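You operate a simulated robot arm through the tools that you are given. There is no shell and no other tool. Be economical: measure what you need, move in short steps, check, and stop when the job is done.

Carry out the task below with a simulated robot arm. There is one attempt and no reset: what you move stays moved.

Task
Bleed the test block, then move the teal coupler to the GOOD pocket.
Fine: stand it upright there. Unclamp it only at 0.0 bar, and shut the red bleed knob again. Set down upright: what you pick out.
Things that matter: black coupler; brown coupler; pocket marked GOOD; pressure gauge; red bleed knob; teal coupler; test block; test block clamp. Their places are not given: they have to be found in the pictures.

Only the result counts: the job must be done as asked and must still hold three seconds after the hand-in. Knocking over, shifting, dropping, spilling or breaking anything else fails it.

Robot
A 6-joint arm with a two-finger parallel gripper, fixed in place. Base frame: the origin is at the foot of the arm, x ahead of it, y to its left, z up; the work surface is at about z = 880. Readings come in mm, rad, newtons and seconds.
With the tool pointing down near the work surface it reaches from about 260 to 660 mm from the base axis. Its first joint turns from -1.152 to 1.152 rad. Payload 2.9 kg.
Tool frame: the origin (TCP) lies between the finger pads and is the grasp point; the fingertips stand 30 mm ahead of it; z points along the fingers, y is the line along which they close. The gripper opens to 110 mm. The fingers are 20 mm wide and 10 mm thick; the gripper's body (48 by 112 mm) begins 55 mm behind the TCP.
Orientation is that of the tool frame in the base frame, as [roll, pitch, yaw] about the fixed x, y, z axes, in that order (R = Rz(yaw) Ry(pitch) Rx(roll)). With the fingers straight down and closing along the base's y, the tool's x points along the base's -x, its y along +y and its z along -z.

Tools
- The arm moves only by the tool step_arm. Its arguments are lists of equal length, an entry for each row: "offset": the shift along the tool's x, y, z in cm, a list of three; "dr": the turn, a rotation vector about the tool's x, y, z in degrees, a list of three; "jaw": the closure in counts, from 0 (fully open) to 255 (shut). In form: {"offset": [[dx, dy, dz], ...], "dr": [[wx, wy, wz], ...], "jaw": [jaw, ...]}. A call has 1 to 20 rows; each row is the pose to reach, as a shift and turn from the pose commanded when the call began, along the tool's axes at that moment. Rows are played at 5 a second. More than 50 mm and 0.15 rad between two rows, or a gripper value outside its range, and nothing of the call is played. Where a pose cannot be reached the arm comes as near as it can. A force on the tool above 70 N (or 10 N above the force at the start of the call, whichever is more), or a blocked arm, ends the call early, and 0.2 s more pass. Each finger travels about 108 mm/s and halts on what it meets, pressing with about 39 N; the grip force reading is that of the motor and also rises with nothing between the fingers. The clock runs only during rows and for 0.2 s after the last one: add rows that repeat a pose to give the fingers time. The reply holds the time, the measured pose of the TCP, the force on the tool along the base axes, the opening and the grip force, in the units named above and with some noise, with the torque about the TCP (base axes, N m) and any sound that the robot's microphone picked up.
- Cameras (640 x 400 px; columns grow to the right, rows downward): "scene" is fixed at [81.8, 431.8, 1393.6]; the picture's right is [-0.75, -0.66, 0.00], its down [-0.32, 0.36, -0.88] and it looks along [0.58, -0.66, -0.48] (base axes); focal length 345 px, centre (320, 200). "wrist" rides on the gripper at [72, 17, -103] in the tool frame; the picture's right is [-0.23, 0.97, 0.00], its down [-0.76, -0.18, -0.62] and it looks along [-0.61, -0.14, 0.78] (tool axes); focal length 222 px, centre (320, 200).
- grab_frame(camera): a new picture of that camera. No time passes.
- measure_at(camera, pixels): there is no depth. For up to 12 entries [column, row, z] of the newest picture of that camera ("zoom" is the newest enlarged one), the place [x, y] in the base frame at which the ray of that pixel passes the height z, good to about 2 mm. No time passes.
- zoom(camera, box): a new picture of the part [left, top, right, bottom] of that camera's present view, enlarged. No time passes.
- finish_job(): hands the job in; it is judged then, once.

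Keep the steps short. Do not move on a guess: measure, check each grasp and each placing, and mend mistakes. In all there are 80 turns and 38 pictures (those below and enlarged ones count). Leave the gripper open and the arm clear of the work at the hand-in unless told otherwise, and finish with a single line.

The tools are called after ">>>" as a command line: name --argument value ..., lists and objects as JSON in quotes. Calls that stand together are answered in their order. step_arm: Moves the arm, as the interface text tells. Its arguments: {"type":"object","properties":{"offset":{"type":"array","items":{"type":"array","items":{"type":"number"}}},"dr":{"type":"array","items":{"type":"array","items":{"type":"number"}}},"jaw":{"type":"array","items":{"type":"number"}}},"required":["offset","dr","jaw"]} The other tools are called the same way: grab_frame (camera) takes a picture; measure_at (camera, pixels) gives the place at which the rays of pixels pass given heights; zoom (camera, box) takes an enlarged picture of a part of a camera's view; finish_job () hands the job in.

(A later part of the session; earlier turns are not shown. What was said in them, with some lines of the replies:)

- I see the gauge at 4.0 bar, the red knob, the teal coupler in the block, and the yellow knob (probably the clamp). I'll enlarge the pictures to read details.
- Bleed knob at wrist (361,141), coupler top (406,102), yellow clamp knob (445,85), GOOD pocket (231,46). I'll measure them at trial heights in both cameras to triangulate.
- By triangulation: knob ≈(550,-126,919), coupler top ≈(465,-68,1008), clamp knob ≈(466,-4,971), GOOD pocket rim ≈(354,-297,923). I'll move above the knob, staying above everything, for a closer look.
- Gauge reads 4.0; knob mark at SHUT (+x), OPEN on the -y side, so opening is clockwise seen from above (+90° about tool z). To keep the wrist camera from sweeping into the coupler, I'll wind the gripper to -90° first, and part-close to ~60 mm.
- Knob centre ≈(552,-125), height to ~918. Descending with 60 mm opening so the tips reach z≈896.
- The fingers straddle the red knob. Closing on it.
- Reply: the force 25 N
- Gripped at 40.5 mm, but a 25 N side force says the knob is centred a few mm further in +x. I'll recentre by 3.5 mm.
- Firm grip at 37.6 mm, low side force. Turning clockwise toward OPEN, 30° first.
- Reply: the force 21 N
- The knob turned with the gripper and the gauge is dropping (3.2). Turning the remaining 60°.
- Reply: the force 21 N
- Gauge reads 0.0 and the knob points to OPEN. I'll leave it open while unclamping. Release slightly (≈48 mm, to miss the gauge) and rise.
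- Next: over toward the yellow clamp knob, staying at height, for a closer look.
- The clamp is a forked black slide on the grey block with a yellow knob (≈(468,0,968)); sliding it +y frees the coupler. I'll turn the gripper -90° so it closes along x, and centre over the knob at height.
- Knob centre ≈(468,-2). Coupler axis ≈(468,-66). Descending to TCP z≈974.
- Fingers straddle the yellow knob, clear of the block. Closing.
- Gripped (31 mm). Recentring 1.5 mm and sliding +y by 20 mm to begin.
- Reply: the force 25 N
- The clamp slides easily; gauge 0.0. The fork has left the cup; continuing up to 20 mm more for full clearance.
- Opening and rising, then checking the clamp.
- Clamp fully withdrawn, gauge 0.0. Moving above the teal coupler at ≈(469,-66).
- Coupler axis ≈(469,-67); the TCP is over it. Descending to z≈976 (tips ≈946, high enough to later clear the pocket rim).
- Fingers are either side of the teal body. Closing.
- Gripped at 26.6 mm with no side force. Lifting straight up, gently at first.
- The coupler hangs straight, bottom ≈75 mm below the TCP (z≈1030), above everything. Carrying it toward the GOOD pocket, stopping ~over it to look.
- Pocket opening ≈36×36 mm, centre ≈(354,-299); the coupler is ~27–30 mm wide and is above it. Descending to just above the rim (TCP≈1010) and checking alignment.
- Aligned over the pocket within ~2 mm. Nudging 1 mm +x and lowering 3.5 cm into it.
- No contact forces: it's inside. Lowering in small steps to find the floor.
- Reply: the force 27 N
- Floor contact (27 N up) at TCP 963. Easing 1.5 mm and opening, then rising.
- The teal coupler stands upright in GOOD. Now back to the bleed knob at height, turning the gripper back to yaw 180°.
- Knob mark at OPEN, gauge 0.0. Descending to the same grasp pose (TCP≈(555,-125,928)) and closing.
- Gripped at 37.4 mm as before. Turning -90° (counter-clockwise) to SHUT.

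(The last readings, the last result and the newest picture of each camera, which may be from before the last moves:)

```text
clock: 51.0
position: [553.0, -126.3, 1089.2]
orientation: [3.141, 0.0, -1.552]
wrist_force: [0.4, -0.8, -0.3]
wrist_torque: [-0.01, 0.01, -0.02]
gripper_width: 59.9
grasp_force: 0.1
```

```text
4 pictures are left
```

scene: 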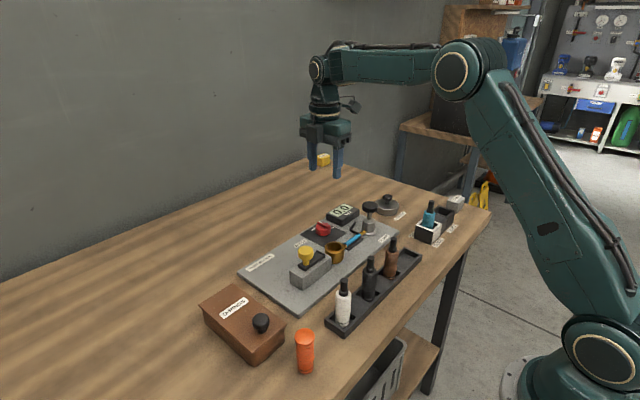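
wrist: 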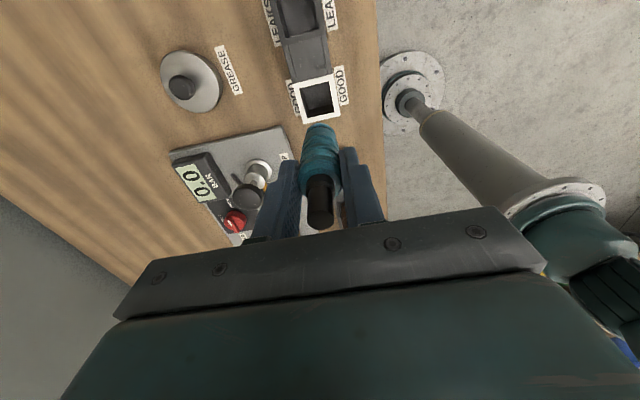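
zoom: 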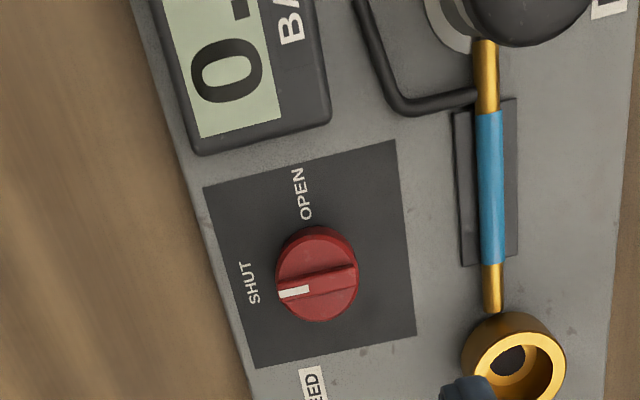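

The mark points to SHUT, parallel to the plate edge. The gauge shows 0.0, and the coupler is in GOOD. Opening the gripper fully and rising clear.

>>> step_arm --offset '[[0, 0, -3], [0, 0, -6], [0, 0, -8], [0, 0, -8], [0, 0, -8], [0, 0, -8]]' --dr '[[0, 0, 0], [0, 0, 0], [0, 0, 0], [0, 0, 0], [0, 0, 0], [0, 0, 0]]' --jaw '[0, 0, 0, 0, 0, 0]'

>>> zoom --camera "scene" --box '[270, 180, 470, 310]'

```text
clock: 52.4
position: [553.1, -126.3, 1168.2]
orientation: [3.141, 0.001, -1.553]
wrist_force: [0.4, -0.5, -0.3]
wrist_torque: [-0.02, 0.0, -0.01]
gripper_width: 109.9
grasp_force: 0.0
```

```text
3.08 times, centred on (370, 245) of scene
```

zoom: 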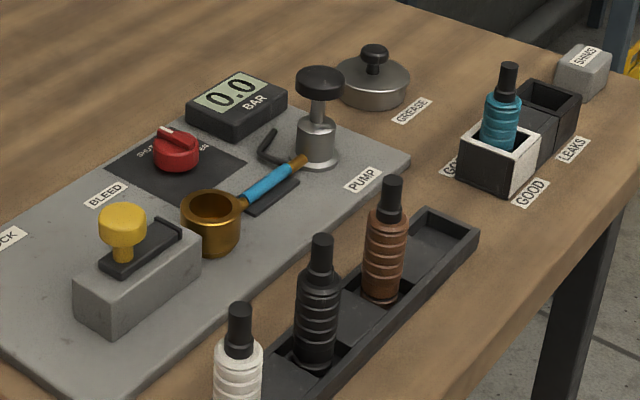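

All is as asked: gauge 0.0, knob shut, coupler upright in GOOD, and the other items undisturbed. Handing in.

>>> finish_job

```text
The job is handed in.
```

The test block was bled to 0.0 bar before I unclamped it, the teal coupler now stands upright in the GOOD pocket, and the red bleed knob is shut again.
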